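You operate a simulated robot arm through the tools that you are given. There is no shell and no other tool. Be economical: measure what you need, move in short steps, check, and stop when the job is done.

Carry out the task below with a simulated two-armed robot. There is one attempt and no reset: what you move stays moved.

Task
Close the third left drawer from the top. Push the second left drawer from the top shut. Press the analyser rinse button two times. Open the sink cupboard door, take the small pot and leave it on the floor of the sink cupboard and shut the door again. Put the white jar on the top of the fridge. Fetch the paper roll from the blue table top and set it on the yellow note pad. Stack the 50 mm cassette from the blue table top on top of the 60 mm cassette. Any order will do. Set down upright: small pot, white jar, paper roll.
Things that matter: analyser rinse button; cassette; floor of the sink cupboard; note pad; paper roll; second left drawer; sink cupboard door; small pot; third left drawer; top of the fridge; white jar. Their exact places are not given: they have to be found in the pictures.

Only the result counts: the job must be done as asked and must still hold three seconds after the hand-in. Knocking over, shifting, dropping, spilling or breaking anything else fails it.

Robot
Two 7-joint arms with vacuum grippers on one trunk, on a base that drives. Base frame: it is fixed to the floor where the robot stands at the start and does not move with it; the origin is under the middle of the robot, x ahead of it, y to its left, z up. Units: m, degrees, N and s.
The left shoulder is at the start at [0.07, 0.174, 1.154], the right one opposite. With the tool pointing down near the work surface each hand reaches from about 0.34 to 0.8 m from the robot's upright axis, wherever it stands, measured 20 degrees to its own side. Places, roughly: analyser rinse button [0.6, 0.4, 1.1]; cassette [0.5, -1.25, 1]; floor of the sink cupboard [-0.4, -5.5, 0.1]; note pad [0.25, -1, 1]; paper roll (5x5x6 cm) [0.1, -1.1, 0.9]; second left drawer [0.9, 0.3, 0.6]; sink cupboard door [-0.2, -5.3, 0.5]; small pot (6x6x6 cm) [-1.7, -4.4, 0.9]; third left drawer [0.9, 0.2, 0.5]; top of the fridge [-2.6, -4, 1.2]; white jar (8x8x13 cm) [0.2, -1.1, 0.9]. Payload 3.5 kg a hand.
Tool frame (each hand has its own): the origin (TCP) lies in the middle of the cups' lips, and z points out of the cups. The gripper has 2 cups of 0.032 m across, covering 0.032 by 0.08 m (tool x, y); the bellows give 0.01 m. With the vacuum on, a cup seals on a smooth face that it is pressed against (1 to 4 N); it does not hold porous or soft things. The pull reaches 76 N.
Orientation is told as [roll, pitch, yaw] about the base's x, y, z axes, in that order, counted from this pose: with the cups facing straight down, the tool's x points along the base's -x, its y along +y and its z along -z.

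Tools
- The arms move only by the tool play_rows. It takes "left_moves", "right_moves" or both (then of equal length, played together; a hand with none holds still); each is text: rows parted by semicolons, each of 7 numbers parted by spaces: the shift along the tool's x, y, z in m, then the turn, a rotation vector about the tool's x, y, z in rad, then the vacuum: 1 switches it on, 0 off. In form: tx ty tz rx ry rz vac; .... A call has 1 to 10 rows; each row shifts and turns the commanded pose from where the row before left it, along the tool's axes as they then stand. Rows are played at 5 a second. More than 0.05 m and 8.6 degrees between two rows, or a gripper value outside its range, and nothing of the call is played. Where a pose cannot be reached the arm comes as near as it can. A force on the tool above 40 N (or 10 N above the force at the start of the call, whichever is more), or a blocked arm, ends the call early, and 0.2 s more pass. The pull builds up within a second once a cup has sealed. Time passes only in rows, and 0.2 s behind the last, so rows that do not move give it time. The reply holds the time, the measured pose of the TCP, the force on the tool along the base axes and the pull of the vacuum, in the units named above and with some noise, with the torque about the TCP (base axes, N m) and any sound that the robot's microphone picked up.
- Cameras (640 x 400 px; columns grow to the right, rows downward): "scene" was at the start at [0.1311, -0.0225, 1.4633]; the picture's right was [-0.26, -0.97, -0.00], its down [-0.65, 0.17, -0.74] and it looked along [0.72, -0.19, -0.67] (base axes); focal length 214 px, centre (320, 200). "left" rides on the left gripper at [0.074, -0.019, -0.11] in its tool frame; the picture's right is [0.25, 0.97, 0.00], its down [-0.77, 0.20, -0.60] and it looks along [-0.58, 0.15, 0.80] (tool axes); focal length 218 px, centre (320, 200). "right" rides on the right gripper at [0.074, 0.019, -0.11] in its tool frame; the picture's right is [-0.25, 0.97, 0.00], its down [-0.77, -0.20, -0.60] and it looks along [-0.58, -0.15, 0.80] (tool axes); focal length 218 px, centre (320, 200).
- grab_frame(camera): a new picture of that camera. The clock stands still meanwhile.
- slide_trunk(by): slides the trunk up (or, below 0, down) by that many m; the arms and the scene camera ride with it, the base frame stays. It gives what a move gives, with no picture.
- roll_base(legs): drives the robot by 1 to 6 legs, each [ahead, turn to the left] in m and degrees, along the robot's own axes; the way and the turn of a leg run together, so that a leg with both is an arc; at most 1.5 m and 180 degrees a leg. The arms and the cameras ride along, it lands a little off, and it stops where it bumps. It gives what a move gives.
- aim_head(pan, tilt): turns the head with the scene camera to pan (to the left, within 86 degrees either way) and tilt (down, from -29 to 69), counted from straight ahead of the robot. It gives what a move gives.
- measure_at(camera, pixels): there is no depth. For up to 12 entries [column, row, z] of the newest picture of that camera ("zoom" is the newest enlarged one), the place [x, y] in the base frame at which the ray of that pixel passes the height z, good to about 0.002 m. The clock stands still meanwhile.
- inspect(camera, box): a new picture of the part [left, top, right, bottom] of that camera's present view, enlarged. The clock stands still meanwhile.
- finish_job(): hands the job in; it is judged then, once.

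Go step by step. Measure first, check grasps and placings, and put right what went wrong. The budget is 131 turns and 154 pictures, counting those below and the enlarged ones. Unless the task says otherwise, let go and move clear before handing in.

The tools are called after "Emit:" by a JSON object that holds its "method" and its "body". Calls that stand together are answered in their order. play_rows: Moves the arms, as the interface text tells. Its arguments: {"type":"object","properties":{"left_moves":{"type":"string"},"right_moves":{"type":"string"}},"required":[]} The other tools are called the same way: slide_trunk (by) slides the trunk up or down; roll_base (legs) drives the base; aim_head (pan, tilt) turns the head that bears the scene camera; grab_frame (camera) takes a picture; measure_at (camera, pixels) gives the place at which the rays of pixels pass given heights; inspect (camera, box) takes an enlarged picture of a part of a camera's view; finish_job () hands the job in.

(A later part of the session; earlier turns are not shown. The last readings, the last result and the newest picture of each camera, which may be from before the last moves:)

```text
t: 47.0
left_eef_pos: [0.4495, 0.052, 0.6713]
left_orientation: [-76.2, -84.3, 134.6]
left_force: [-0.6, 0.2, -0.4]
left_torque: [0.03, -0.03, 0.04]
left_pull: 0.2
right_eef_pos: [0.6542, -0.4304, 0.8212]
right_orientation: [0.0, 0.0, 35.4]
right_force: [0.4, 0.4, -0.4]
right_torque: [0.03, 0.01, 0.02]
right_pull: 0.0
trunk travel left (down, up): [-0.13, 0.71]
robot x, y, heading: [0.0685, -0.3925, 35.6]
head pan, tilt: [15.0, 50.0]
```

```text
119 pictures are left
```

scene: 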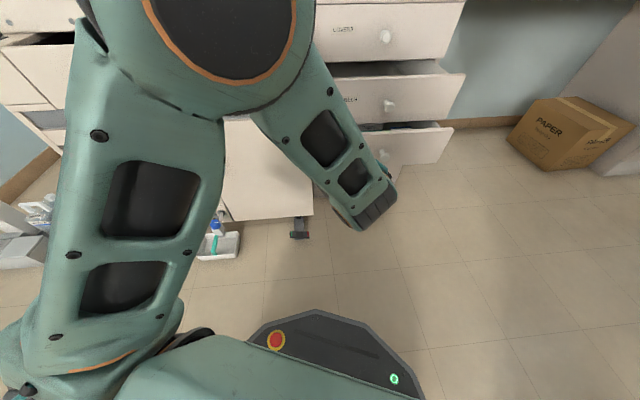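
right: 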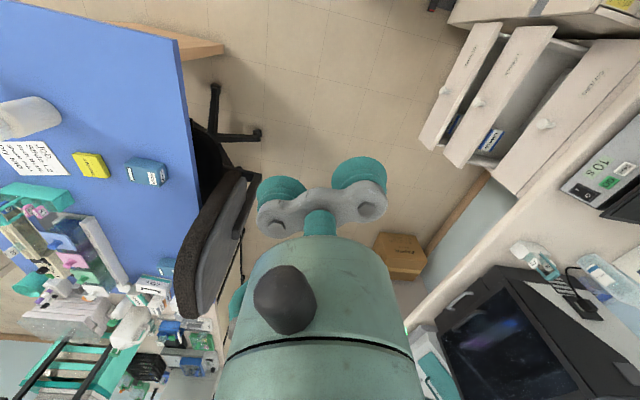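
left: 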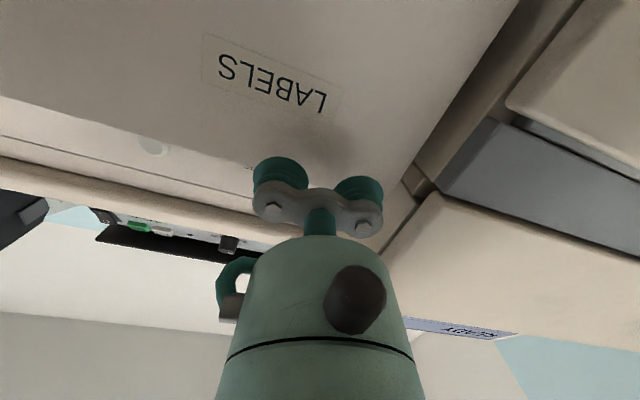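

Hand is clear now. I lower the trunk 0.12 m more and shift the hand sideways in front of the third drawer.

Emit:
{"method": "slide_trunk", "body": {"by": -0.12}}

Emit:
{"method": "play_rows", "body": {"left_moves": "0.012 -0.03 0 0 0 0 0;0.012 -0.03 0 0 0 0 0;0.012 -0.03 0 0 0 0 0;0.012 -0.03 0 0 0 0 0;0 -0.02 0 0 0 0 0"}}

Emit:
{"method": "grab_frame", "body": {"camera": "left"}}

Emit:
{"method": "grab_frame", "body": {"camera": "scene"}}

```text
t: 48.5
left_eef_pos: [0.4506, 0.0524, 0.5506]
left_orientation: [-76.3, -84.3, 134.6]
left_force: [0.4, -0.9, 0.0]
left_torque: [0.02, 0.03, 0.03]
left_pull: 0.0
right_eef_pos: [0.6535, -0.4315, 0.7]
right_orientation: [0.1, 0.0, 35.3]
right_force: [-0.4, 0.5, -0.3]
right_torque: [0.01, -0.01, 0.0]
right_pull: 0.1
trunk travel left (down, up): [-0.01, 0.83]
robot x, y, heading: [0.0693, -0.3959, 35.4]
head pan, tilt: [15.0, 50.0]
```

```text
t: 49.9
left_eef_pos: [0.563, 0.0467, 0.5487]
left_orientation: [-68.7, -80.6, 130.2]
left_force: [-0.2, 0.5, 0.9]
left_torque: [0.03, 0.01, 0.0]
left_pull: 0.1
left hand out of reach, approached as far as the arm can: row 3, 4, 5
right_eef_pos: [0.654, -0.4311, 0.7001]
right_orientation: [0.0, -0.1, 35.2]
right_force: [0.1, 0.9, -0.1]
right_torque: [-0.01, 0.0, 0.01]
right_pull: 0.0
trunk travel left (down, up): [-0.01, 0.83]
robot x, y, heading: [0.0676, -0.3927, 35.8]
head pan, tilt: [15.0, 50.0]
stopped in row 5 (left hand): the arm was blocked; the commanded pose is now the measured one
```

```text
118 pictures are left
```

left: 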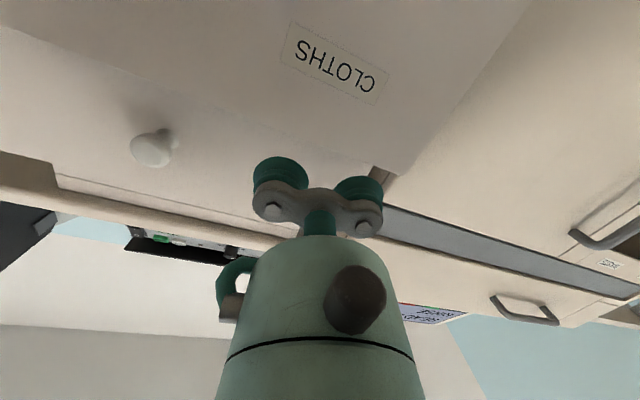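

```text
117 pictures are left
```

scene: 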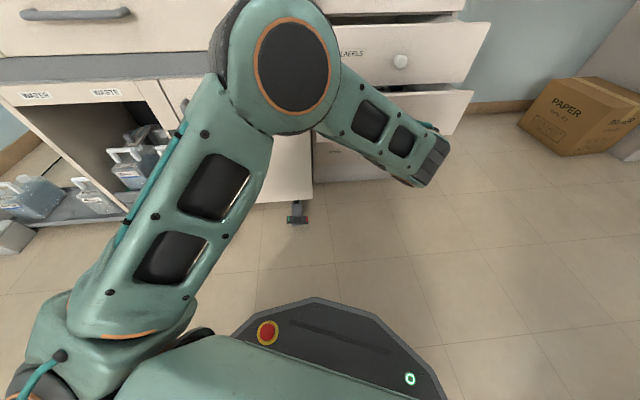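

Hand is in front of CLOTHS near its top edge (z 0.549). I turn the hand's heading toward the robot's own heading, to ease the wrist, and lower to ~0.50.

Emit:
{"method": "play_rows", "body": {"left_moves": "0 0 -0.01 0.13 0 0 0;0 0 -0.01 0.13 0 0 0;0.015 0 0 0 0 0 0;0.015 0 0 0 0 0 0;0.015 0 0 0 0 0 0;0 0 0 0 0 0 0"}}

Emit:
{"method": "grab_frame", "body": {"camera": "left"}}

```text
t: 51.5
left_eef_pos: [0.5492, 0.0501, 0.5141]
left_orientation: [-81.9, -77.5, 131.1]
left_force: [0.6, 0.3, 0.7]
left_torque: [-0.02, 0.03, -0.01]
left_pull: 0.0
right_eef_pos: [0.6553, -0.4299, 0.7009]
right_orientation: [-0.1, -0.1, 35.3]
right_force: [0.7, 0.2, 0.5]
right_torque: [-0.01, 0.02, -0.01]
right_pull: 0.1
trunk travel left (down, up): [-0.01, 0.83]
robot x, y, heading: [0.0675, -0.3915, 35.5]
head pan, tilt: [15.0, 50.0]
stopped in row 6 (left hand): the arm was blocked; the commanded pose is now the measured one
```

```text
116 pictures are left
```

left: 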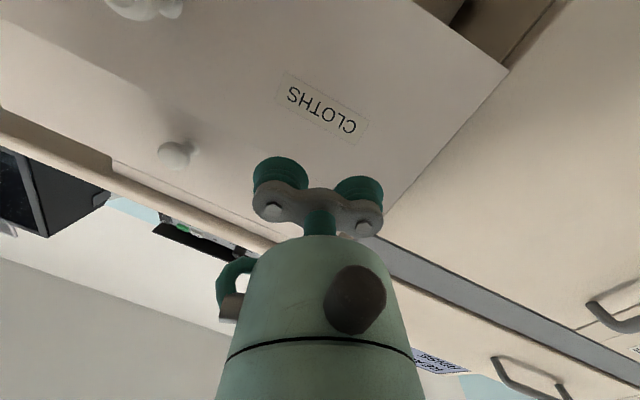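

Now at z 0.514 in front of CLOTHS, heading about 49°. I push along the drawer normal.

Emit:
{"method": "play_rows", "body": {"left_moves": "-0.0003 0.0034 0.0297 0 0 0 0;-0.0007 0.0034 0.0297 0 0 0 0;-0.0007 0.0034 0.0297 0 0 0 0;-0.0017 0.0034 0.0297 0 0 0 0;-0.0017 0.0034 0.0297 0 0 0 0"}}

Emit:
{"method": "grab_frame", "body": {"camera": "scene"}}

```text
t: 52.7
left_eef_pos: [0.6347, 0.1705, 0.5122]
left_orientation: [-82.6, -77.8, 131.5]
left_force: [-0.3, 0.4, 0.6]
left_torque: [0.0, 0.0, 0.04]
left_pull: 0.1
right_eef_pos: [0.6538, -0.4301, 0.6992]
right_orientation: [0.0, 0.1, 35.3]
right_force: [0.5, 1.0, -0.3]
right_torque: [0.04, 0.02, 0.0]
right_pull: 0.2
trunk travel left (down, up): [-0.01, 0.83]
robot x, y, heading: [0.0689, -0.391, 35.8]
head pan, tilt: [15.0, 50.0]
```

```text
115 pictures are left
```

scene: 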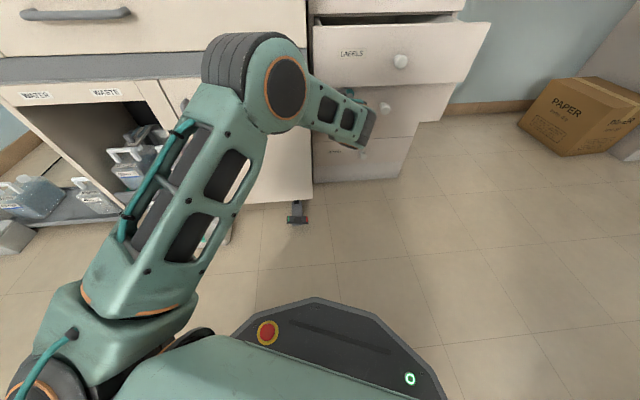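

CLOTHS is sliding in easily. I lower the hand 2 cm to pass under the LABELS front and keep pushing.

Emit:
{"method": "play_rows", "body": {"left_moves": "0.01 0 0 0 0 0 0;0.01 0.002 0.01 0 0 0 0;-0.0015 0.0034 0.0297 0 0 0 0;-0.0015 0.0034 0.0297 0 0 0 0;-0.0015 0.0034 0.0297 0 0 0 0;-0.0015 0.0034 0.0297 0 0 0 0"}}

Emit:
{"method": "grab_frame", "body": {"camera": "scene"}}

```text
t: 54.1
left_eef_pos: [0.709, 0.2749, 0.4916]
left_orientation: [-82.3, -77.8, 131.2]
left_force: [0.5, -1.1, -0.5]
left_torque: [-0.01, 0.01, 0.02]
left_pull: 0.1
right_eef_pos: [0.6548, -0.432, 0.6999]
right_orientation: [0.0, 0.0, 35.4]
right_force: [0.5, 0.1, 0.5]
right_torque: [0.0, 0.01, 0.0]
right_pull: 0.1
trunk travel left (down, up): [-0.01, 0.83]
robot x, y, heading: [0.0675, -0.391, 35.7]
head pan, tilt: [15.0, 50.0]
```

```text
114 pictures are left
```

scene: 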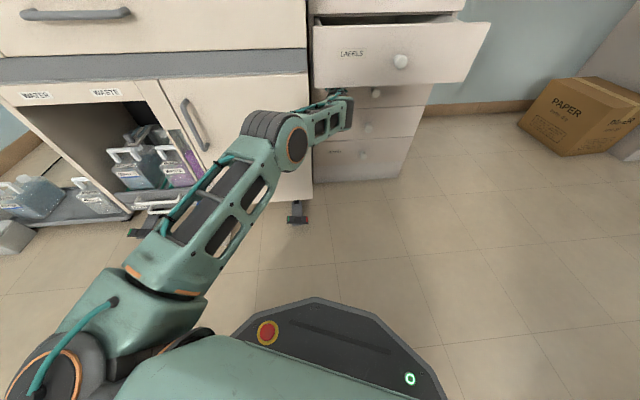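

Almost flush. I keep pushing in small steps until it seats.

Emit:
{"method": "play_rows", "body": {"left_moves": "-0.0005 0.0011 0.0099 0 0 0 0;-0.0005 0.0011 0.0099 0 0 0 0;-0.0005 0.0011 0.0099 0 0 0 0;-0.0005 0.0011 0.0099 0 0 0 0"}}

Emit:
{"method": "inspect", "body": {"camera": "scene", "box": [280, 0, 520, 200]}}

```text
t: 54.6
left_eef_pos: [0.7158, 0.2817, 0.4918]
left_orientation: [-82.4, -77.6, 131.4]
left_force: [-18.1, -14.9, 2.0]
left_torque: [-0.04, 0.04, -0.1]
left_pull: 0.0
right_eef_pos: [0.6556, -0.4319, 0.6999]
right_orientation: [0.0, 0.0, 35.5]
right_force: [0.3, 0.6, 0.2]
right_torque: [0.0, 0.02, -0.02]
right_pull: 0.0
trunk travel left (down, up): [-0.01, 0.83]
robot x, y, heading: [0.0668, -0.391, 35.8]
head pan, tilt: [15.0, 50.0]
stopped in row 2 (left hand): the force on the tool passed its limit at 67 N (the readings are from after the stop); the commanded pose is now the measured one
```

```text
2.00 times, centred on (400, 100) of scene
```

zoom: 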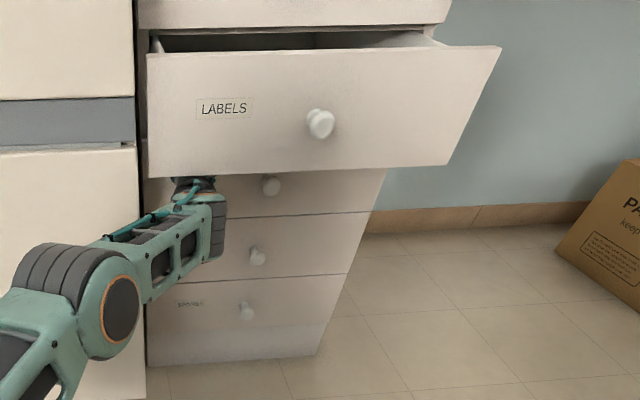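

CLOTHS is seated (67 N, flush with the drawers below). I retract fully out past the LABELS front, then raise the trunk.

Emit:
{"method": "play_rows", "body": {"left_moves": "0.0023 -0.006 -0.0446 0 0 0 0;0.0023 -0.006 -0.0446 0 0 0 0;0.0023 -0.006 -0.0446 0 0 0 0;0.0023 -0.006 -0.0446 0 0 0 0;0.0023 -0.006 -0.0446 0 0 0 0;0.0023 -0.006 -0.0446 0 0 0 0"}}

Emit:
{"method": "slide_trunk", "body": {"by": 0.12}}

Emit:
{"method": "grab_frame", "body": {"camera": "scene"}}

Emit:
{"method": "grab_frame", "body": {"camera": "left"}}

```text
t: 56.0
left_eef_pos: [0.5682, 0.0572, 0.4928]
left_orientation: [-82.2, -77.7, 131.0]
left_force: [0.4, -0.4, 0.5]
left_torque: [0.02, -0.02, 0.0]
left_pull: 0.0
right_eef_pos: [0.6543, -0.4303, 0.6986]
right_orientation: [0.1, 0.1, 35.4]
right_force: [0.4, -0.6, -0.3]
right_torque: [0.0, -0.01, 0.01]
right_pull: 0.0
trunk travel left (down, up): [-0.01, 0.83]
robot x, y, heading: [0.0701, -0.3901, 35.5]
head pan, tilt: [15.0, 50.0]
```

```text
t: 57.5
left_eef_pos: [0.5679, 0.058, 0.6116]
left_orientation: [-81.7, -77.7, 130.7]
left_force: [-0.6, 0.6, -0.6]
left_torque: [-0.01, -0.03, -0.01]
left_pull: 0.0
right_eef_pos: [0.655, -0.4306, 0.8193]
right_orientation: [0.0, 0.1, 35.4]
right_force: [-0.5, 0.0, -0.3]
right_torque: [0.01, 0.02, -0.01]
right_pull: 0.1
trunk travel left (down, up): [-0.13, 0.71]
robot x, y, heading: [0.0657, -0.3949, 35.8]
head pan, tilt: [15.0, 50.0]
```

```text
112 pictures are left
```

scene: 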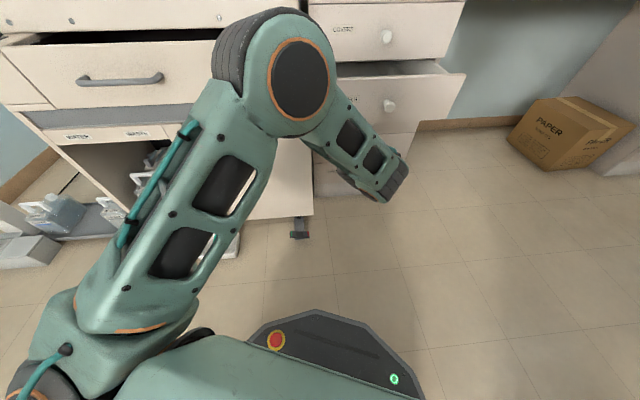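

```text
111 pictures are left
```

left: 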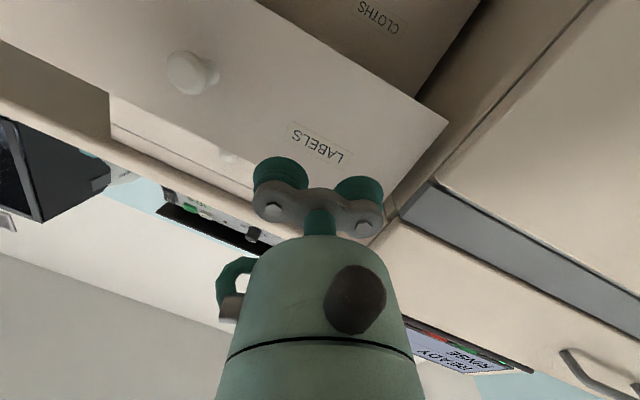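

I estimate how far the analyser drawer (handle at 115,78) sticks out, because the elbow will pass near it.

Emit:
{"method": "measure_at", "body": {"camera": "scene", "pixels": [[115, 78, 0.75], [120, 40, 0.82], [120, 40, 0.78], [30, 110, 0.68], [389, 104, 0.62], [210, 180, 0.3], [290, 70, 0.75], [335, 70, 0.67], [465, 74, 0.67]]}}

```text
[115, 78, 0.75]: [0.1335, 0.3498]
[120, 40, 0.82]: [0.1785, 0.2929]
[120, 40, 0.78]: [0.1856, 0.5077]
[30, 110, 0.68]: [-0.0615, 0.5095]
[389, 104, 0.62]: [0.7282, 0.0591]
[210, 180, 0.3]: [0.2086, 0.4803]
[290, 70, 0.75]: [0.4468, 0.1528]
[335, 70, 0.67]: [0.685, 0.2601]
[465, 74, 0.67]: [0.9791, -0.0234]
```

The elbow will stay in front of (n≈0.3 vs 0.37) and below the analyser drawer. I shift right 3 cm and push LABELS along its normal.

Emit:
{"method": "play_rows", "body": {"left_moves": "0 -0.015 0 0 0 0 0;0 -0.015 0 0 0 0 0;-0.0017 0.0034 0.0297 0 0 0 0;-0.0017 0.0034 0.0297 0 0 0 0;-0.0017 0.0034 0.0297 0 0 0 0;-0.0017 0.0034 0.0297 0 0 0 0;-0.0017 0.0034 0.0297 0 0 0 0"}}

Emit:
{"method": "grab_frame", "body": {"camera": "scene"}}

```text
t: 59.1
left_eef_pos: [0.6758, 0.163, 0.618]
left_orientation: [-81.9, -77.6, 130.7]
left_force: [0.3, -0.3, -0.6]
left_torque: [0.02, 0.04, -0.01]
left_pull: 0.1
right_eef_pos: [0.6551, -0.4297, 0.8186]
right_orientation: [-0.1, 0.0, 35.4]
right_force: [-0.4, 0.1, 0.5]
right_torque: [-0.01, 0.0, 0.01]
right_pull: 0.0
trunk travel left (down, up): [-0.13, 0.71]
robot x, y, heading: [0.0695, -0.3918, 35.7]
head pan, tilt: [15.0, 50.0]
```

```text
110 pictures are left
```

scene: 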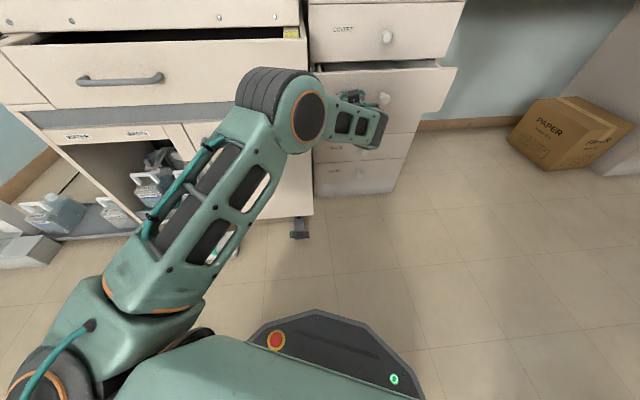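

LABELS is moving in. I continue, then creep to seat it.

Emit:
{"method": "play_rows", "body": {"left_moves": "-0.0017 0.0034 0.0297 0 0 0 0;-0.0017 0.0034 0.0297 0 0 0 0;-0.0017 0.0034 0.0297 0 0 0 0;-0.0005 0.0011 0.0099 0 0 0 0;-0.0005 0.0011 0.0099 0 0 0 0;-0.0005 0.0011 0.0099 0 0 0 0;-0.0005 0.0011 0.0099 0 0 0 0;-0.0005 0.0011 0.0099 0 0 0 0"}}

Emit:
{"method": "grab_frame", "body": {"camera": "scene"}}

```text
t: 60.9
left_eef_pos: [0.7451, 0.2467, 0.6185]
left_orientation: [-81.6, -77.6, 129.0]
left_force: [-0.5, -0.1, -0.5]
left_torque: [0.03, 0.0, 0.04]
left_pull: 0.1
left hand out of reach, approached as far as the arm can: row 6, 7, 8
right_eef_pos: [0.6556, -0.4298, 0.8202]
right_orientation: [0.0, 0.1, 35.4]
right_force: [-1.1, 0.5, -0.3]
right_torque: [0.04, 0.02, 0.03]
right_pull: 0.1
trunk travel left (down, up): [-0.13, 0.71]
robot x, y, heading: [0.0676, -0.3929, 35.4]
head pan, tilt: [15.0, 50.0]
```

```text
109 pictures are left
```

scene: 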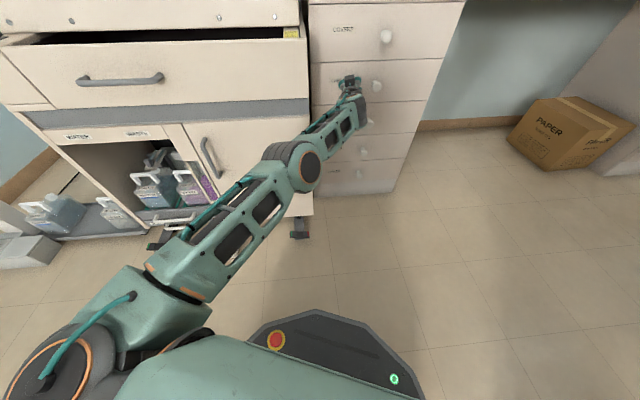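

The arm is fully stretched with about 1 cm to go. I retract a little, roll ahead 6 cm, and finish the push with the arm.

Emit:
{"method": "play_rows", "body": {"left_moves": "0.0023 -0.005 -0.0446 0 0 0 0;0.0023 -0.005 -0.0446 0 0 0 0"}}

Emit:
{"method": "roll_base", "body": {"legs": [[0.06, 0]]}}

Emit:
{"method": "play_rows", "body": {"left_moves": "-0.0012 0.0024 0.0198 0 0 0 0;-0.0005 0.0011 0.0099 0 0 0 0;-0.0005 0.0011 0.0099 0 0 0 0;-0.0005 0.0011 0.0099 0 0 0 0;-0.0005 0.0011 0.0099 0 0 0 0;-0.0005 0.0011 0.0099 0 0 0 0"}}

Emit:
{"method": "grab_frame", "body": {"camera": "scene"}}

```text
t: 61.5
left_eef_pos: [0.6953, 0.1685, 0.6187]
left_orientation: [-82.4, -77.7, 131.5]
left_force: [-1.0, 0.3, 0.1]
left_torque: [0.02, 0.0, 0.02]
left_pull: 0.1
right_eef_pos: [0.6547, -0.4297, 0.8193]
right_orientation: [0.0, 0.0, 35.4]
right_force: [-0.3, -1.1, 0.5]
right_torque: [0.0, 0.02, 0.01]
right_pull: 0.0
trunk travel left (down, up): [-0.13, 0.71]
robot x, y, heading: [0.069, -0.3925, 35.5]
head pan, tilt: [15.0, 50.0]
```

```text
t: 62.5
left_eef_pos: [0.7451, 0.2049, 0.6168]
left_orientation: [-81.6, -77.7, 130.5]
left_force: [0.3, 0.5, -0.3]
left_torque: [0.04, -0.01, 0.01]
left_pull: 0.1
right_eef_pos: [0.704, -0.3944, 0.8196]
right_orientation: [0.0, 0.0, 35.3]
right_force: [-0.1, -0.3, 0.3]
right_torque: [0.01, 0.03, -0.05]
right_pull: 0.0
trunk travel left (down, up): [-0.13, 0.71]
robot x, y, heading: [0.1196, -0.3544, 35.6]
head pan, tilt: [15.0, 50.0]
```

```text
t: 63.5
left_eef_pos: [0.7725, 0.2452, 0.6177]
left_orientation: [-81.0, -77.7, 129.8]
left_force: [-17.4, -13.6, 1.7]
left_torque: [-0.09, -0.06, -0.09]
left_pull: 0.1
right_eef_pos: [0.7023, -0.3945, 0.8204]
right_orientation: [-0.1, 0.0, 35.5]
right_force: [-0.4, -1.0, 0.0]
right_torque: [0.0, 0.0, -0.03]
right_pull: 0.1
trunk travel left (down, up): [-0.13, 0.71]
robot x, y, heading: [0.1146, -0.3582, 35.7]
head pan, tilt: [15.0, 50.0]
stopped in row 5 (left hand): the force on the tool passed its limit at 54 N (the readings are from after the stop); the commanded pose is now the measured one
```

```text
108 pictures are left
```

scene: 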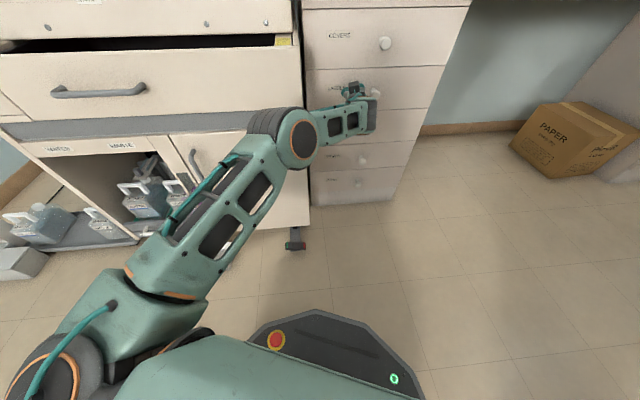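

LABELS is seated too (54 N). I back off, check the closed drawers, and raise the trunk.

Emit:
{"method": "roll_base", "body": {"legs": [[-0.25, 0]]}}

Emit:
{"method": "slide_trunk", "body": {"by": 0.4}}

Emit:
{"method": "grab_frame", "body": {"camera": "scene"}}

```text
t: 65.4
left_eef_pos: [0.5716, 0.095, 0.6163]
left_orientation: [-80.6, -77.7, 129.3]
left_force: [0.4, -1.0, 0.6]
left_torque: [-0.02, 0.01, -0.01]
left_pull: 0.0
right_eef_pos: [0.4981, -0.5446, 0.8195]
right_orientation: [0.1, 0.2, 35.3]
right_force: [-0.3, 0.4, 0.4]
right_torque: [-0.01, -0.03, -0.01]
right_pull: 0.1
trunk travel left (down, up): [-0.13, 0.71]
robot x, y, heading: [-0.0881, -0.5054, 35.6]
head pan, tilt: [15.0, 50.0]
```

```text
t: 69.2
left_eef_pos: [0.5699, 0.0953, 1.0154]
left_orientation: [-80.4, -77.7, 129.1]
left_force: [1.4, 0.0, 0.3]
left_torque: [-0.03, -0.01, -0.02]
left_pull: 0.0
right_eef_pos: [0.4982, -0.5441, 1.2191]
right_orientation: [0.0, 0.2, 35.2]
right_force: [0.1, 0.2, 0.0]
right_torque: [0.02, -0.02, -0.01]
right_pull: 0.1
trunk travel left (down, up): [-0.53, 0.31]
robot x, y, heading: [-0.0897, -0.5033, 35.5]
head pan, tilt: [15.0, 50.0]
```

```text
107 pictures are left
```

scene: 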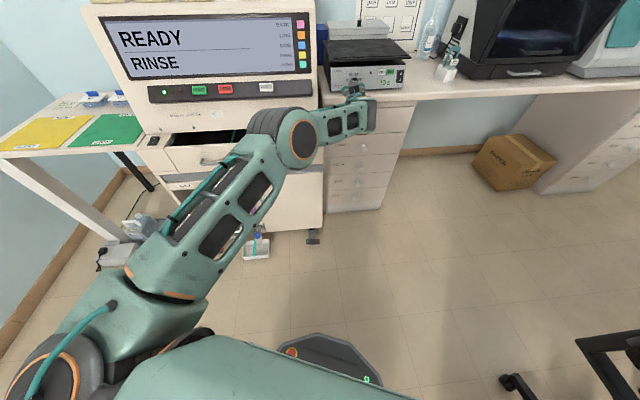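

Both drawers are flush. I fold the left hand back to cups-down close to the body.

Emit:
{"method": "play_rows", "body": {"left_moves": "0 0 -0.03 0 0 0.108 0;0 0 -0.03 0 0 0.108 0;0 0 -0.02 0 0.131 0 0;0 0 -0.02 0 0.131 0 0;0 0 -0.02 0 0.131 0 0;0 0 -0.02 0 0.131 0 0;0 0 -0.02 0 0.131 0 0;0 0 -0.02 0 0.131 0 0;0 0 -0.02 0 0.131 0 0;0 0 -0.02 0 0.131 0 0"}}

Emit:
{"method": "play_rows", "body": {"left_moves": "0.02 0 -0.02 0 0.131 0 0;0.02 0 -0.02 0 0.131 0 0;0.02 0 -0.02 0 0.131 0 0;0.02 0 -0.02 0 0.131 0 0;0.03 0 -0.01 0 0 0 0;0.03 0 -0.01 0 0 0 0"}}

```text
t: 71.4
left_eef_pos: [0.4417, -0.0513, 1.091]
left_orientation: [0.3, -27.9, 48.3]
left_force: [0.5, 0.9, -0.5]
left_torque: [-0.03, 0.03, -0.01]
left_pull: 0.2
right_eef_pos: [0.4975, -0.5448, 1.2192]
right_orientation: [0.0, 0.2, 35.2]
right_force: [-1.0, -0.3, -0.1]
right_torque: [0.0, 0.02, 0.01]
right_pull: 0.0
trunk travel left (down, up): [-0.53, 0.31]
robot x, y, heading: [-0.0889, -0.5055, 35.2]
head pan, tilt: [15.0, 50.0]
```

```text
t: 72.8
left_eef_pos: [0.3366, -0.1716, 1.1664]
left_orientation: [0.3, 2.1, 48.4]
left_force: [-0.6, -0.6, 0.4]
left_torque: [0.02, 0.02, -0.01]
left_pull: 0.1
right_eef_pos: [0.4973, -0.5443, 1.2206]
right_orientation: [0.0, 0.0, 35.1]
right_force: [-0.6, -0.4, -0.2]
right_torque: [-0.01, -0.03, 0.01]
right_pull: 0.0
trunk travel left (down, up): [-0.53, 0.31]
robot x, y, heading: [-0.0865, -0.503, 35.6]
head pan, tilt: [15.0, 50.0]
```

I raise the trunk a bit and look at the table from here.

Emit:
{"method": "slide_trunk", "body": {"by": 0.15}}

Emit:
{"method": "aim_head", "body": {"pan": -75, "tilt": 40}}

Emit:
{"method": "grab_frame", "body": {"camera": "scene"}}

```text
t: 74.5
left_eef_pos: [0.3376, -0.1695, 1.315]
left_orientation: [0.3, 2.0, 48.3]
left_force: [-0.5, -0.3, -0.5]
left_torque: [-0.03, -0.01, -0.03]
left_pull: 0.2
right_eef_pos: [0.4983, -0.5443, 1.3696]
right_orientation: [0.0, 0.1, 35.2]
right_force: [0.7, -0.1, 0.6]
right_torque: [-0.01, 0.01, 0.0]
right_pull: 0.0
trunk travel left (down, up): [-0.68, 0.16]
robot x, y, heading: [-0.0839, -0.5031, 35.2]
head pan, tilt: [15.0, 50.0]
```

```text
t: 76.2
left_eef_pos: [0.3383, -0.1695, 1.3153]
left_orientation: [0.2, 2.1, 48.4]
left_force: [0.3, -1.1, -0.6]
left_torque: [0.02, 0.01, 0.02]
left_pull: 0.1
right_eef_pos: [0.498, -0.5441, 1.3686]
right_orientation: [0.1, 0.1, 35.2]
right_force: [-0.8, -0.7, 0.2]
right_torque: [-0.01, 0.01, 0.01]
right_pull: 0.1
trunk travel left (down, up): [-0.68, 0.16]
robot x, y, heading: [-0.0852, -0.5095, 35.3]
head pan, tilt: [-75.0, 40.0]
```

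```text
106 pictures are left
```

scene: 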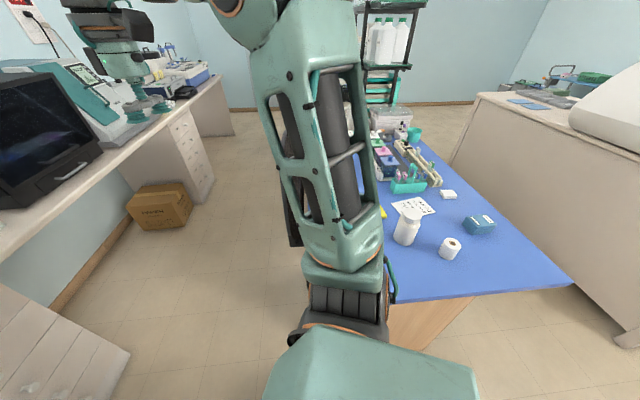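

Emit:
{"method": "measure_at", "body": {"camera": "scene", "pixels": [[404, 241, 0.87], [411, 212, 1.0], [404, 241, 0.9], [411, 212, 1.03], [448, 255, 0.87], [454, 244, 0.93], [573, 284, 0.87], [395, 299, 0.87], [480, 230, 0.9], [384, 212, 0.88], [414, 206, 0.87]]}}

Emit:
{"method": "inspect", "body": {"camera": "scene", "box": [350, 120, 590, 310]}}

```text
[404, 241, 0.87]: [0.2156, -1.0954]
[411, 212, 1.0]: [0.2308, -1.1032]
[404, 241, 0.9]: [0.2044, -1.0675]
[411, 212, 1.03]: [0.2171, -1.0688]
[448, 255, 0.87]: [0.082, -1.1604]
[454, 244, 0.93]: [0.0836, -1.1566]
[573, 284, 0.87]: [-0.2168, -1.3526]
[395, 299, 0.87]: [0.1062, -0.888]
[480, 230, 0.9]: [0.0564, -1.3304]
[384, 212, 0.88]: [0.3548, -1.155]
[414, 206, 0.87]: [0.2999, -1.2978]
```

```text
2.11 times, centred on (470, 215) of scene
```

zoom: 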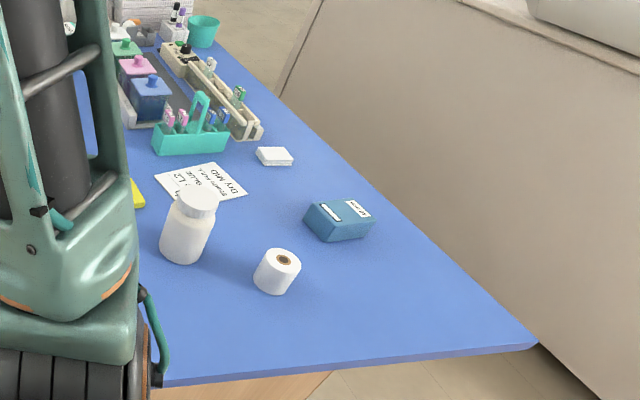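

Table z≈0.87 fits (jar base and top agree). Jar ≈(0.216,-1.095), roll ≈(0.082,-1.16). I drive round to the table's free short end, facing along it (heading -34°).

Emit:
{"method": "roll_base", "body": {"legs": [[0, 5], [-0.4, 0], [0, -74], [0.1, 0]]}}

Emit:
{"method": "aim_head", "body": {"pan": 0, "tilt": 48}}

Emit:
{"method": "grab_frame", "body": {"camera": "scene"}}

Emit:
{"method": "grab_frame", "body": {"camera": "right"}}

```text
t: 83.2
left_eef_pos: [0.1509, -1.0977, 1.3163]
left_orientation: [0.1, 2.1, -21.2]
left_force: [-0.6, 0.2, 0.1]
left_torque: [-0.02, -0.03, 0.0]
left_pull: 0.0
right_eef_pos: [-0.1449, -1.3802, 1.3707]
right_orientation: [0.0, 0.0, -34.4]
right_force: [0.1, -0.3, 0.5]
right_torque: [0.0, 0.0, -0.03]
right_pull: 0.1
trunk travel left (down, up): [-0.68, 0.16]
robot x, y, heading: [-0.3041, -0.8168, -34.1]
head pan, tilt: [-75.0, 40.0]
```

```text
t: 84.6
left_eef_pos: [0.1511, -1.0996, 1.3155]
left_orientation: [0.3, 2.1, -21.2]
left_force: [0.3, 0.8, 0.1]
left_torque: [0.01, 0.01, -0.01]
left_pull: 0.0
right_eef_pos: [-0.1427, -1.3816, 1.3687]
right_orientation: [0.0, 0.1, -34.3]
right_force: [0.4, 0.1, 0.3]
right_torque: [0.02, -0.01, 0.0]
right_pull: 0.2
trunk travel left (down, up): [-0.68, 0.16]
robot x, y, heading: [-0.311, -0.8183, -34.1]
head pan, tilt: [0.0, 48.0]
```

```text
104 pictures are left
```

scene: 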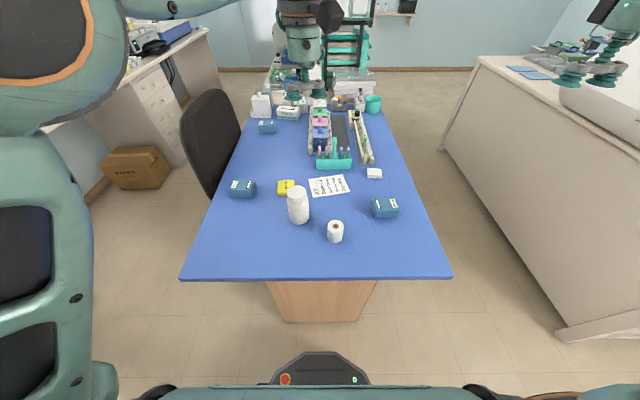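

```text
103 pictures are left
```

right: 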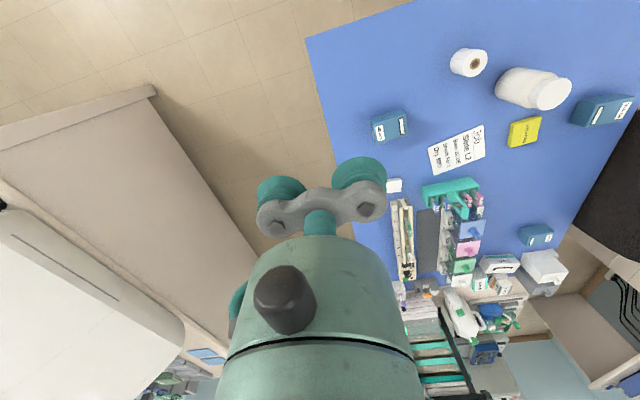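

Excellent view. I zoom in on the cassettes (243,188), (385,208), (267,127), the jar, roll and pad.

Emit:
{"method": "inspect", "body": {"camera": "scene", "box": [210, 110, 410, 255]}}

Emit:
{"method": "inspect", "body": {"camera": "right", "box": [360, 30, 640, 260]}}

```text
2.76 times, centred on (310, 182) of scene
```

zoom: 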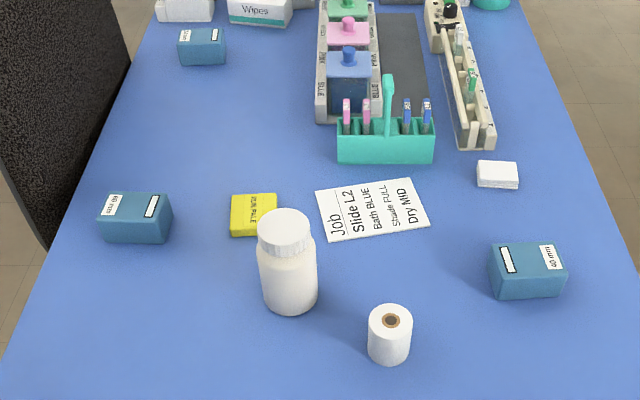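

```text
1.74 times, centred on (500, 145) of right
```

zoom: 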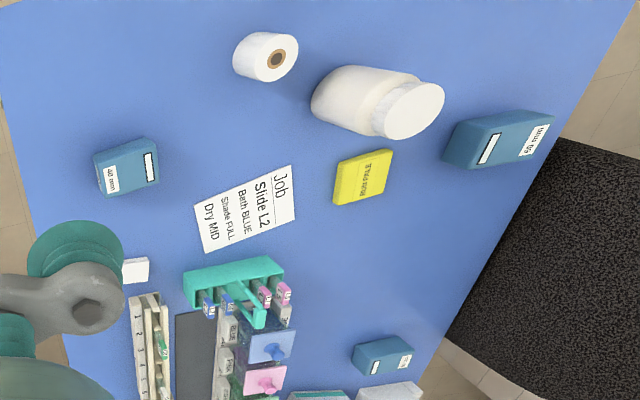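

I need the labels for sure: zoom on each cassette.

Emit:
{"method": "inspect", "body": {"camera": "right", "box": [510, 215, 560, 250]}}

Emit:
{"method": "inspect", "body": {"camera": "right", "box": [560, 85, 640, 135]}}

Emit:
{"method": "inspect", "body": {"camera": "right", "box": [365, 105, 415, 145]}}

```text
11.43 times, centred on (535, 232) of right
```

zoom: 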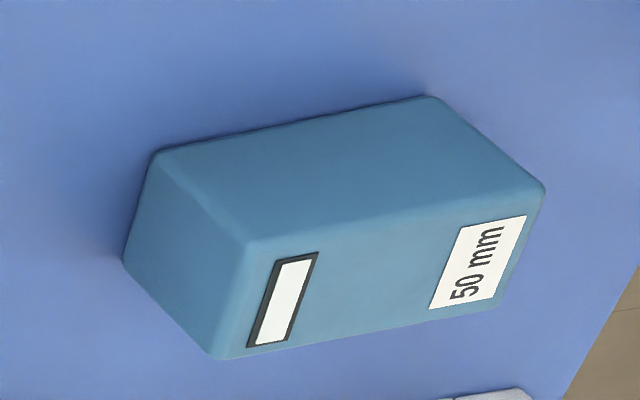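

```text
8.00 times, centred on (600, 110) of right
```

zoom: 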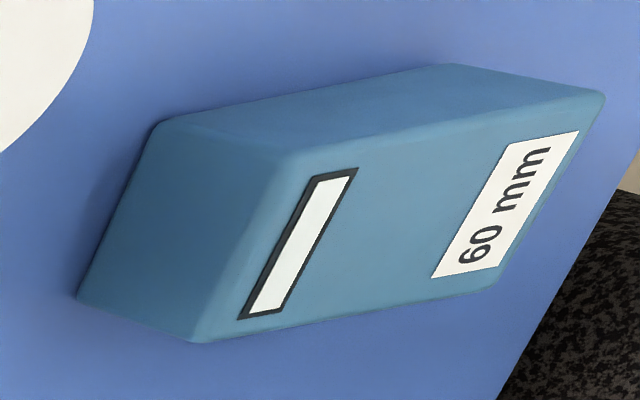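

```text
10.00 times, centred on (390, 125) of right
```

zoom: 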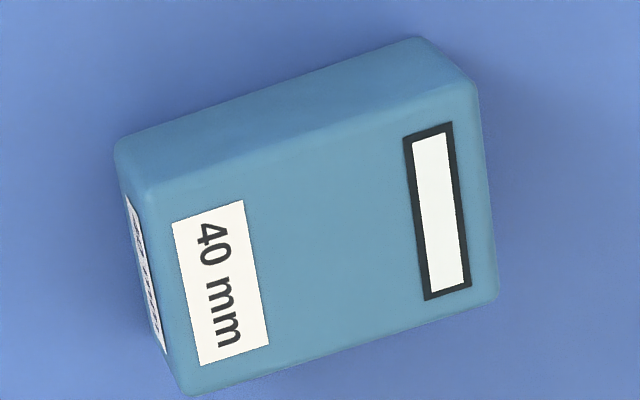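

50 mm is the far one (scene 267,127), 60 mm the near-left one (243,188). I measure everything in the scene picture.

Emit:
{"method": "grab_frame", "body": {"camera": "scene"}}

Emit:
{"method": "measure_at", "body": {"camera": "scene", "pixels": [[268, 122, 0.92], [268, 122, 0.9], [267, 133, 0.87], [243, 182, 0.92], [242, 198, 0.87], [299, 220, 0.87], [298, 192, 1.0], [335, 241, 0.87], [335, 226, 0.93], [286, 187, 0.89], [385, 201, 0.91]]}}

Emit:
{"method": "grab_frame", "body": {"camera": "left"}}

```text
97 pictures are left
```

scene: 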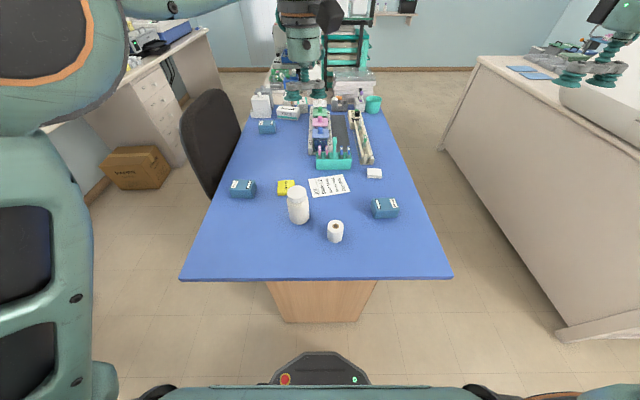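

```text
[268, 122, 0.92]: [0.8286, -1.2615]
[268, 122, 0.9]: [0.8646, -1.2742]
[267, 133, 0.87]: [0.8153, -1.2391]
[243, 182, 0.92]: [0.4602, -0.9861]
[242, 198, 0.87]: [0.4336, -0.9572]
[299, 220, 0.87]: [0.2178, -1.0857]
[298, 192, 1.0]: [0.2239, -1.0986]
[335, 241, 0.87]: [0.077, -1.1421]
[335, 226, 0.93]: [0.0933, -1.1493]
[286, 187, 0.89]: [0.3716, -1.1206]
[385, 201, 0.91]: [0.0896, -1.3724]
```

```text
96 pictures are left
```

left: 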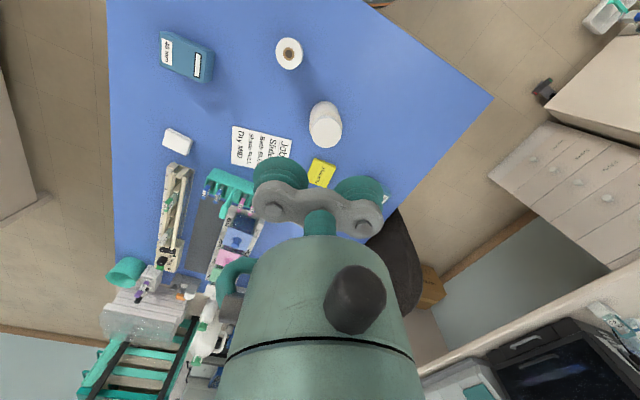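

The 50 mm cassette is far (≈0.83,-1.26), the 60 mm near (≈0.45,-0.98); the roll ≈(0.085,-1.146), pad ≈(0.37,-1.12). I look at the roll's surface closely.

Emit:
{"method": "inspect", "body": {"camera": "left", "box": [260, 25, 350, 155]}}

Emit:
{"method": "inspect", "body": {"camera": "scene", "box": [270, 170, 360, 250]}}

```text
3.08 times, centred on (305, 90) of left
```

zoom: 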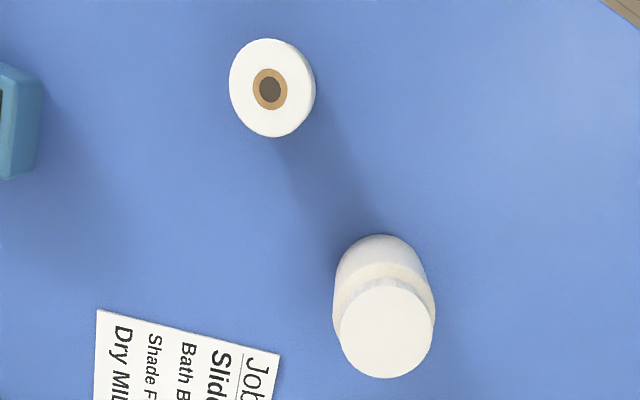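

```text
5.00 times, centred on (315, 210) of scene
```

zoom: 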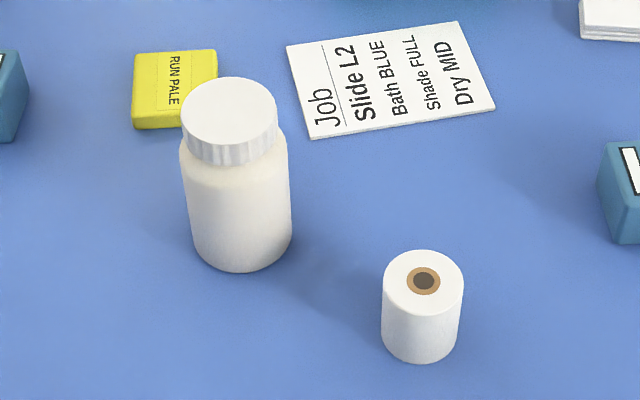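

The roll is paper with a cored end, so vacuum probably won't hold it; I plan to squeeze it between both hands. First a precise fix from all three cameras.

Emit:
{"method": "measure_at", "body": {"camera": "left", "pixels": [[288.8, 53.6, 0.93], [325.6, 134.5, 1.0], [321, 173, 0.885], [330, 160, 0.885], [288.8, 53.6, 0.925]]}}

Emit:
{"method": "measure_at", "body": {"camera": "right", "pixels": [[475, 64, 0.93], [550, 94, 1.0], [524, 131, 0.885], [604, 108, 0.92], [537, 236, 0.92]]}}

Emit:
{"method": "measure_at", "body": {"camera": "scene", "pixels": [[335.6, 226.6, 0.93], [298, 189, 1.0], [286, 186, 0.885], [286, 195, 0.87], [278, 180, 0.885], [294, 180, 0.885], [278, 194, 0.885]]}}

```text
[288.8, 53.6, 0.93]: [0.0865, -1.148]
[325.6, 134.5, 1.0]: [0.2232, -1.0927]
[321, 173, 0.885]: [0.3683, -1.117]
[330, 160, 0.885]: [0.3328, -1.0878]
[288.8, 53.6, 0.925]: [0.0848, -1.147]
```

```text
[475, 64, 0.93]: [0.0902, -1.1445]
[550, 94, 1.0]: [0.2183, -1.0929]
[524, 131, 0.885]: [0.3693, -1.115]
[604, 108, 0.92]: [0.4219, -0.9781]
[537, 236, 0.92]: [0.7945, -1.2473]
```

```text
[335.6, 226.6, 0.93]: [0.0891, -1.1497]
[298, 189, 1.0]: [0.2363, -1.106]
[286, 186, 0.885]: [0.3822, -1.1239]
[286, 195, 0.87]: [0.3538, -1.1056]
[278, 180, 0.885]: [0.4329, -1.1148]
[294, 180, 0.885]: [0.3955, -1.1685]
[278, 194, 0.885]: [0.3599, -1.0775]
```

The jar stands too close for a two-handed squeeze, so I take the jar away first (fridge), and come back. I pick it with one cup of the left hand on its lid (≈0.222,-1.094, top ≈1.0).

Emit:
{"method": "play_rows", "body": {"left_moves": "-0.0322 0.027 0 0 -0.018 0 0;-0.0322 0.027 0 0 -0.018 0 0;0 0 0.045 0 0 0 0;0 0 0.045 0 0 0 0;0 0 0.045 0 0 0 0;0 0 0.045 0 0 0 0;0 0 0.045 0 0 0 0;0 0 0.03 0 0 0 0"}}

Emit:
{"method": "inspect", "body": {"camera": "scene", "box": [220, 110, 400, 250]}}

Emit:
{"method": "grab_frame", "body": {"camera": "left"}}

```text
t: 86.4
left_eef_pos: [0.2305, -1.0733, 1.0575]
left_orientation: [0.3, 0.0, -21.2]
left_force: [0.5, 0.0, -0.4]
left_torque: [-0.02, 0.03, -0.01]
left_pull: 0.1
right_eef_pos: [-0.1426, -1.3813, 1.3701]
right_orientation: [0.1, 0.1, -34.4]
right_force: [-0.5, -0.4, 0.0]
right_torque: [0.01, -0.02, -0.02]
right_pull: 0.1
trunk travel left (down, up): [-0.68, 0.16]
robot x, y, heading: [-0.3107, -0.8191, -34.2]
head pan, tilt: [0.0, 48.0]
```

```text
2.86 times, centred on (310, 180) of scene
```

zoom: 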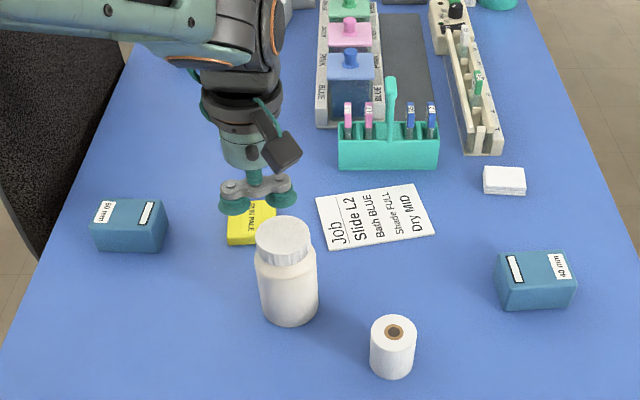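

```text
92 pictures are left
```

left: 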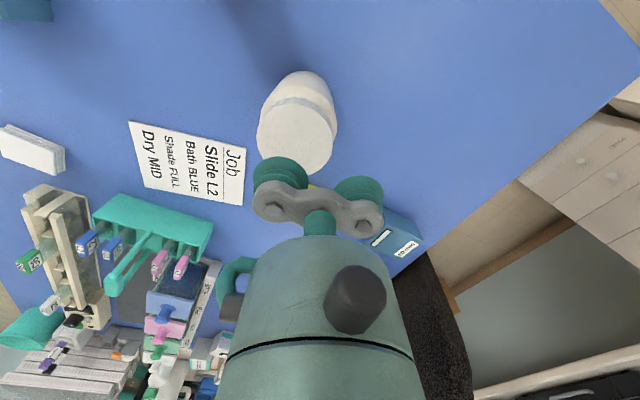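

Emit:
{"method": "measure_at", "body": {"camera": "left", "pixels": [[298, 138, 1.0], [298, 138, 1.01], [258, 138, 1.0], [338, 138, 1.0], [298, 172, 1.0], [298, 102, 1.0]]}}

Emit:
{"method": "inspect", "body": {"camera": "left", "box": [230, 60, 370, 200]}}

```text
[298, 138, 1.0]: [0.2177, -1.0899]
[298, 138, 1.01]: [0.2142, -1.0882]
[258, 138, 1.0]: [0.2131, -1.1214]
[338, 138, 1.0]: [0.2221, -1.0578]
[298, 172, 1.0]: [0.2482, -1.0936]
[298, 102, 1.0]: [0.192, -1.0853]
```

```text
2.86 times, centred on (300, 130) of left
```

zoom: 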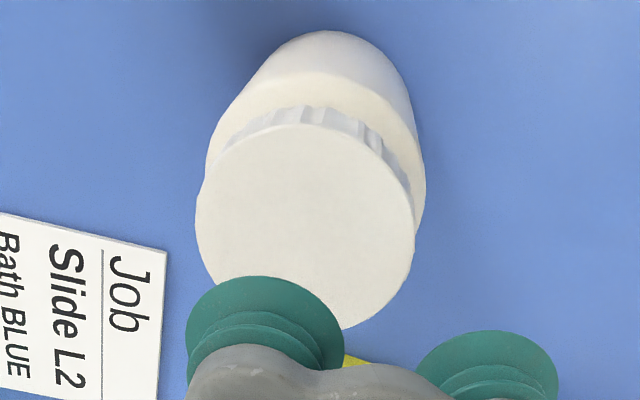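

The lid centre is within 5 mm of the cup. I descend with vacuum on.

Emit:
{"method": "play_rows", "body": {"left_moves": "0.004 0.002 0.03 0 0 0 1;0 0 0.02 0 0 0 1;0 0 0.003 0 0 0 1;0 0 0.003 0 0 0 1;0 0 0.003 0 0 0 1;0 0 0 0 0 0 1;0 0 0 0 0 0 1"}}

```text
t: 88.0
left_eef_pos: [0.2281, -1.0669, 1.0008]
left_orientation: [0.2, -0.2, -21.3]
left_force: [8.0, -0.8, 27.7]
left_torque: [-1.1, 0.38, 0.12]
left_pull: 37.8
right_eef_pos: [-0.1458, -1.3783, 1.3707]
right_orientation: [0.0, 0.0, -34.4]
right_force: [0.9, 0.6, 0.0]
right_torque: [-0.02, 0.03, -0.01]
right_pull: 0.2
trunk travel left (down, up): [-0.68, 0.16]
robot x, y, heading: [-0.3139, -0.8144, -34.4]
head pan, tilt: [0.0, 48.0]
```

Sealed (37.8 N). I lift the jar straight up.

Emit:
{"method": "play_rows", "body": {"left_moves": "0 0 -0.01 0 0 0 1;0 0 -0.03 0 0 0 1;0 0 -0.04 0 0 0 1;0 0 -0.045 0 0 0 1;0 0 -0.045 0 0 0 1;0 0 -0.045 0 0 0 1;0 0 -0.045 0 0 0 1"}}

Emit:
{"method": "grab_frame", "body": {"camera": "scene"}}

Emit:
{"method": "aim_head", "body": {"pan": -86, "tilt": 25}}

Emit:
{"method": "grab_frame", "body": {"camera": "scene"}}

```text
t: 89.6
left_eef_pos: [0.2304, -1.0697, 1.2608]
left_orientation: [0.2, 0.0, -21.2]
left_force: [0.2, 0.5, -2.4]
left_torque: [-0.7, 0.31, 0.01]
left_pull: 37.5
right_eef_pos: [-0.1433, -1.3799, 1.3689]
right_orientation: [0.0, 0.0, -34.5]
right_force: [0.2, -0.1, 0.5]
right_torque: [0.01, -0.02, 0.0]
right_pull: 0.0
trunk travel left (down, up): [-0.68, 0.16]
robot x, y, heading: [-0.3077, -0.8202, -34.2]
head pan, tilt: [0.0, 48.0]
```

```text
90 pictures are left
```

scene: 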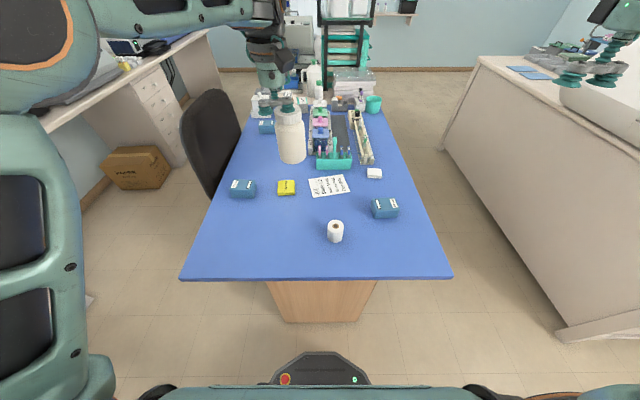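

```text
t: 91.2
left_eef_pos: [0.2302, -1.0699, 1.2605]
left_orientation: [0.4, 0.1, -21.2]
left_force: [0.1, 0.1, -1.7]
left_torque: [-0.75, 0.28, -0.01]
left_pull: 37.8
right_eef_pos: [-0.1425, -1.3813, 1.3697]
right_orientation: [0.0, 0.1, -34.3]
right_force: [-0.2, 0.1, -0.3]
right_torque: [0.02, -0.02, 0.0]
right_pull: 0.0
trunk travel left (down, up): [-0.68, 0.16]
robot x, y, heading: [-0.3096, -0.8158, -34.1]
head pan, tilt: [-85.9, 25.0]
```

```text
89 pictures are left
```

scene: 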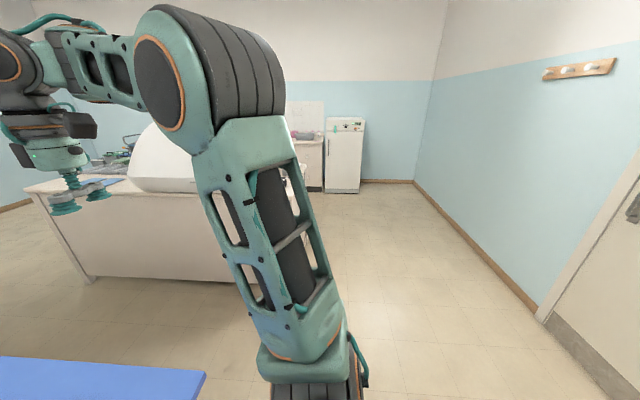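

Jar lifted cleanly. The white fridge is at (345,155) down an open corridor; I measure the floor points to plan the drive.

Emit:
{"method": "measure_at", "body": {"camera": "scene", "pixels": [[327, 190, 0], [358, 192, 0], [413, 183, 0], [90, 283, 0], [233, 281, 0], [307, 190, 0], [540, 318, 0], [345, 120, 1.2], [330, 118, 1.2], [362, 118, 1.2]]}}

Emit:
{"method": "inspect", "body": {"camera": "scene", "box": [270, 90, 430, 210]}}

```text
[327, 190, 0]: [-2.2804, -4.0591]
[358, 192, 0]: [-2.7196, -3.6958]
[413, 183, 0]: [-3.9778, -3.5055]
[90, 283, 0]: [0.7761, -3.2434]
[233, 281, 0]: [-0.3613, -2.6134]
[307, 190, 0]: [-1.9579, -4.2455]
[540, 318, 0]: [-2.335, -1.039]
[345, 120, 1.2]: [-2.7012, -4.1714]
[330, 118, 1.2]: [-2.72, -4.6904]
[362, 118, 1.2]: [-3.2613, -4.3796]
```

```text
3.33 times, centred on (350, 150) of scene
```

zoom: 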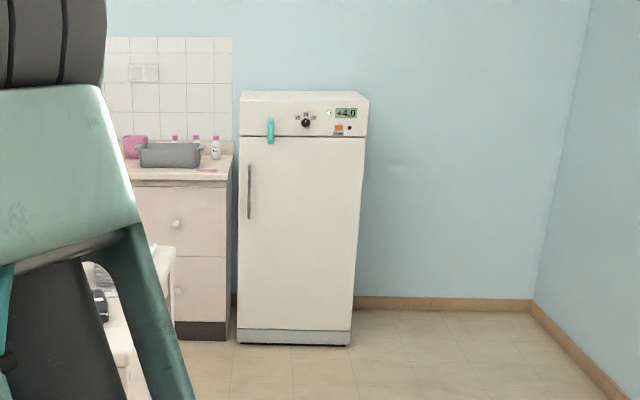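

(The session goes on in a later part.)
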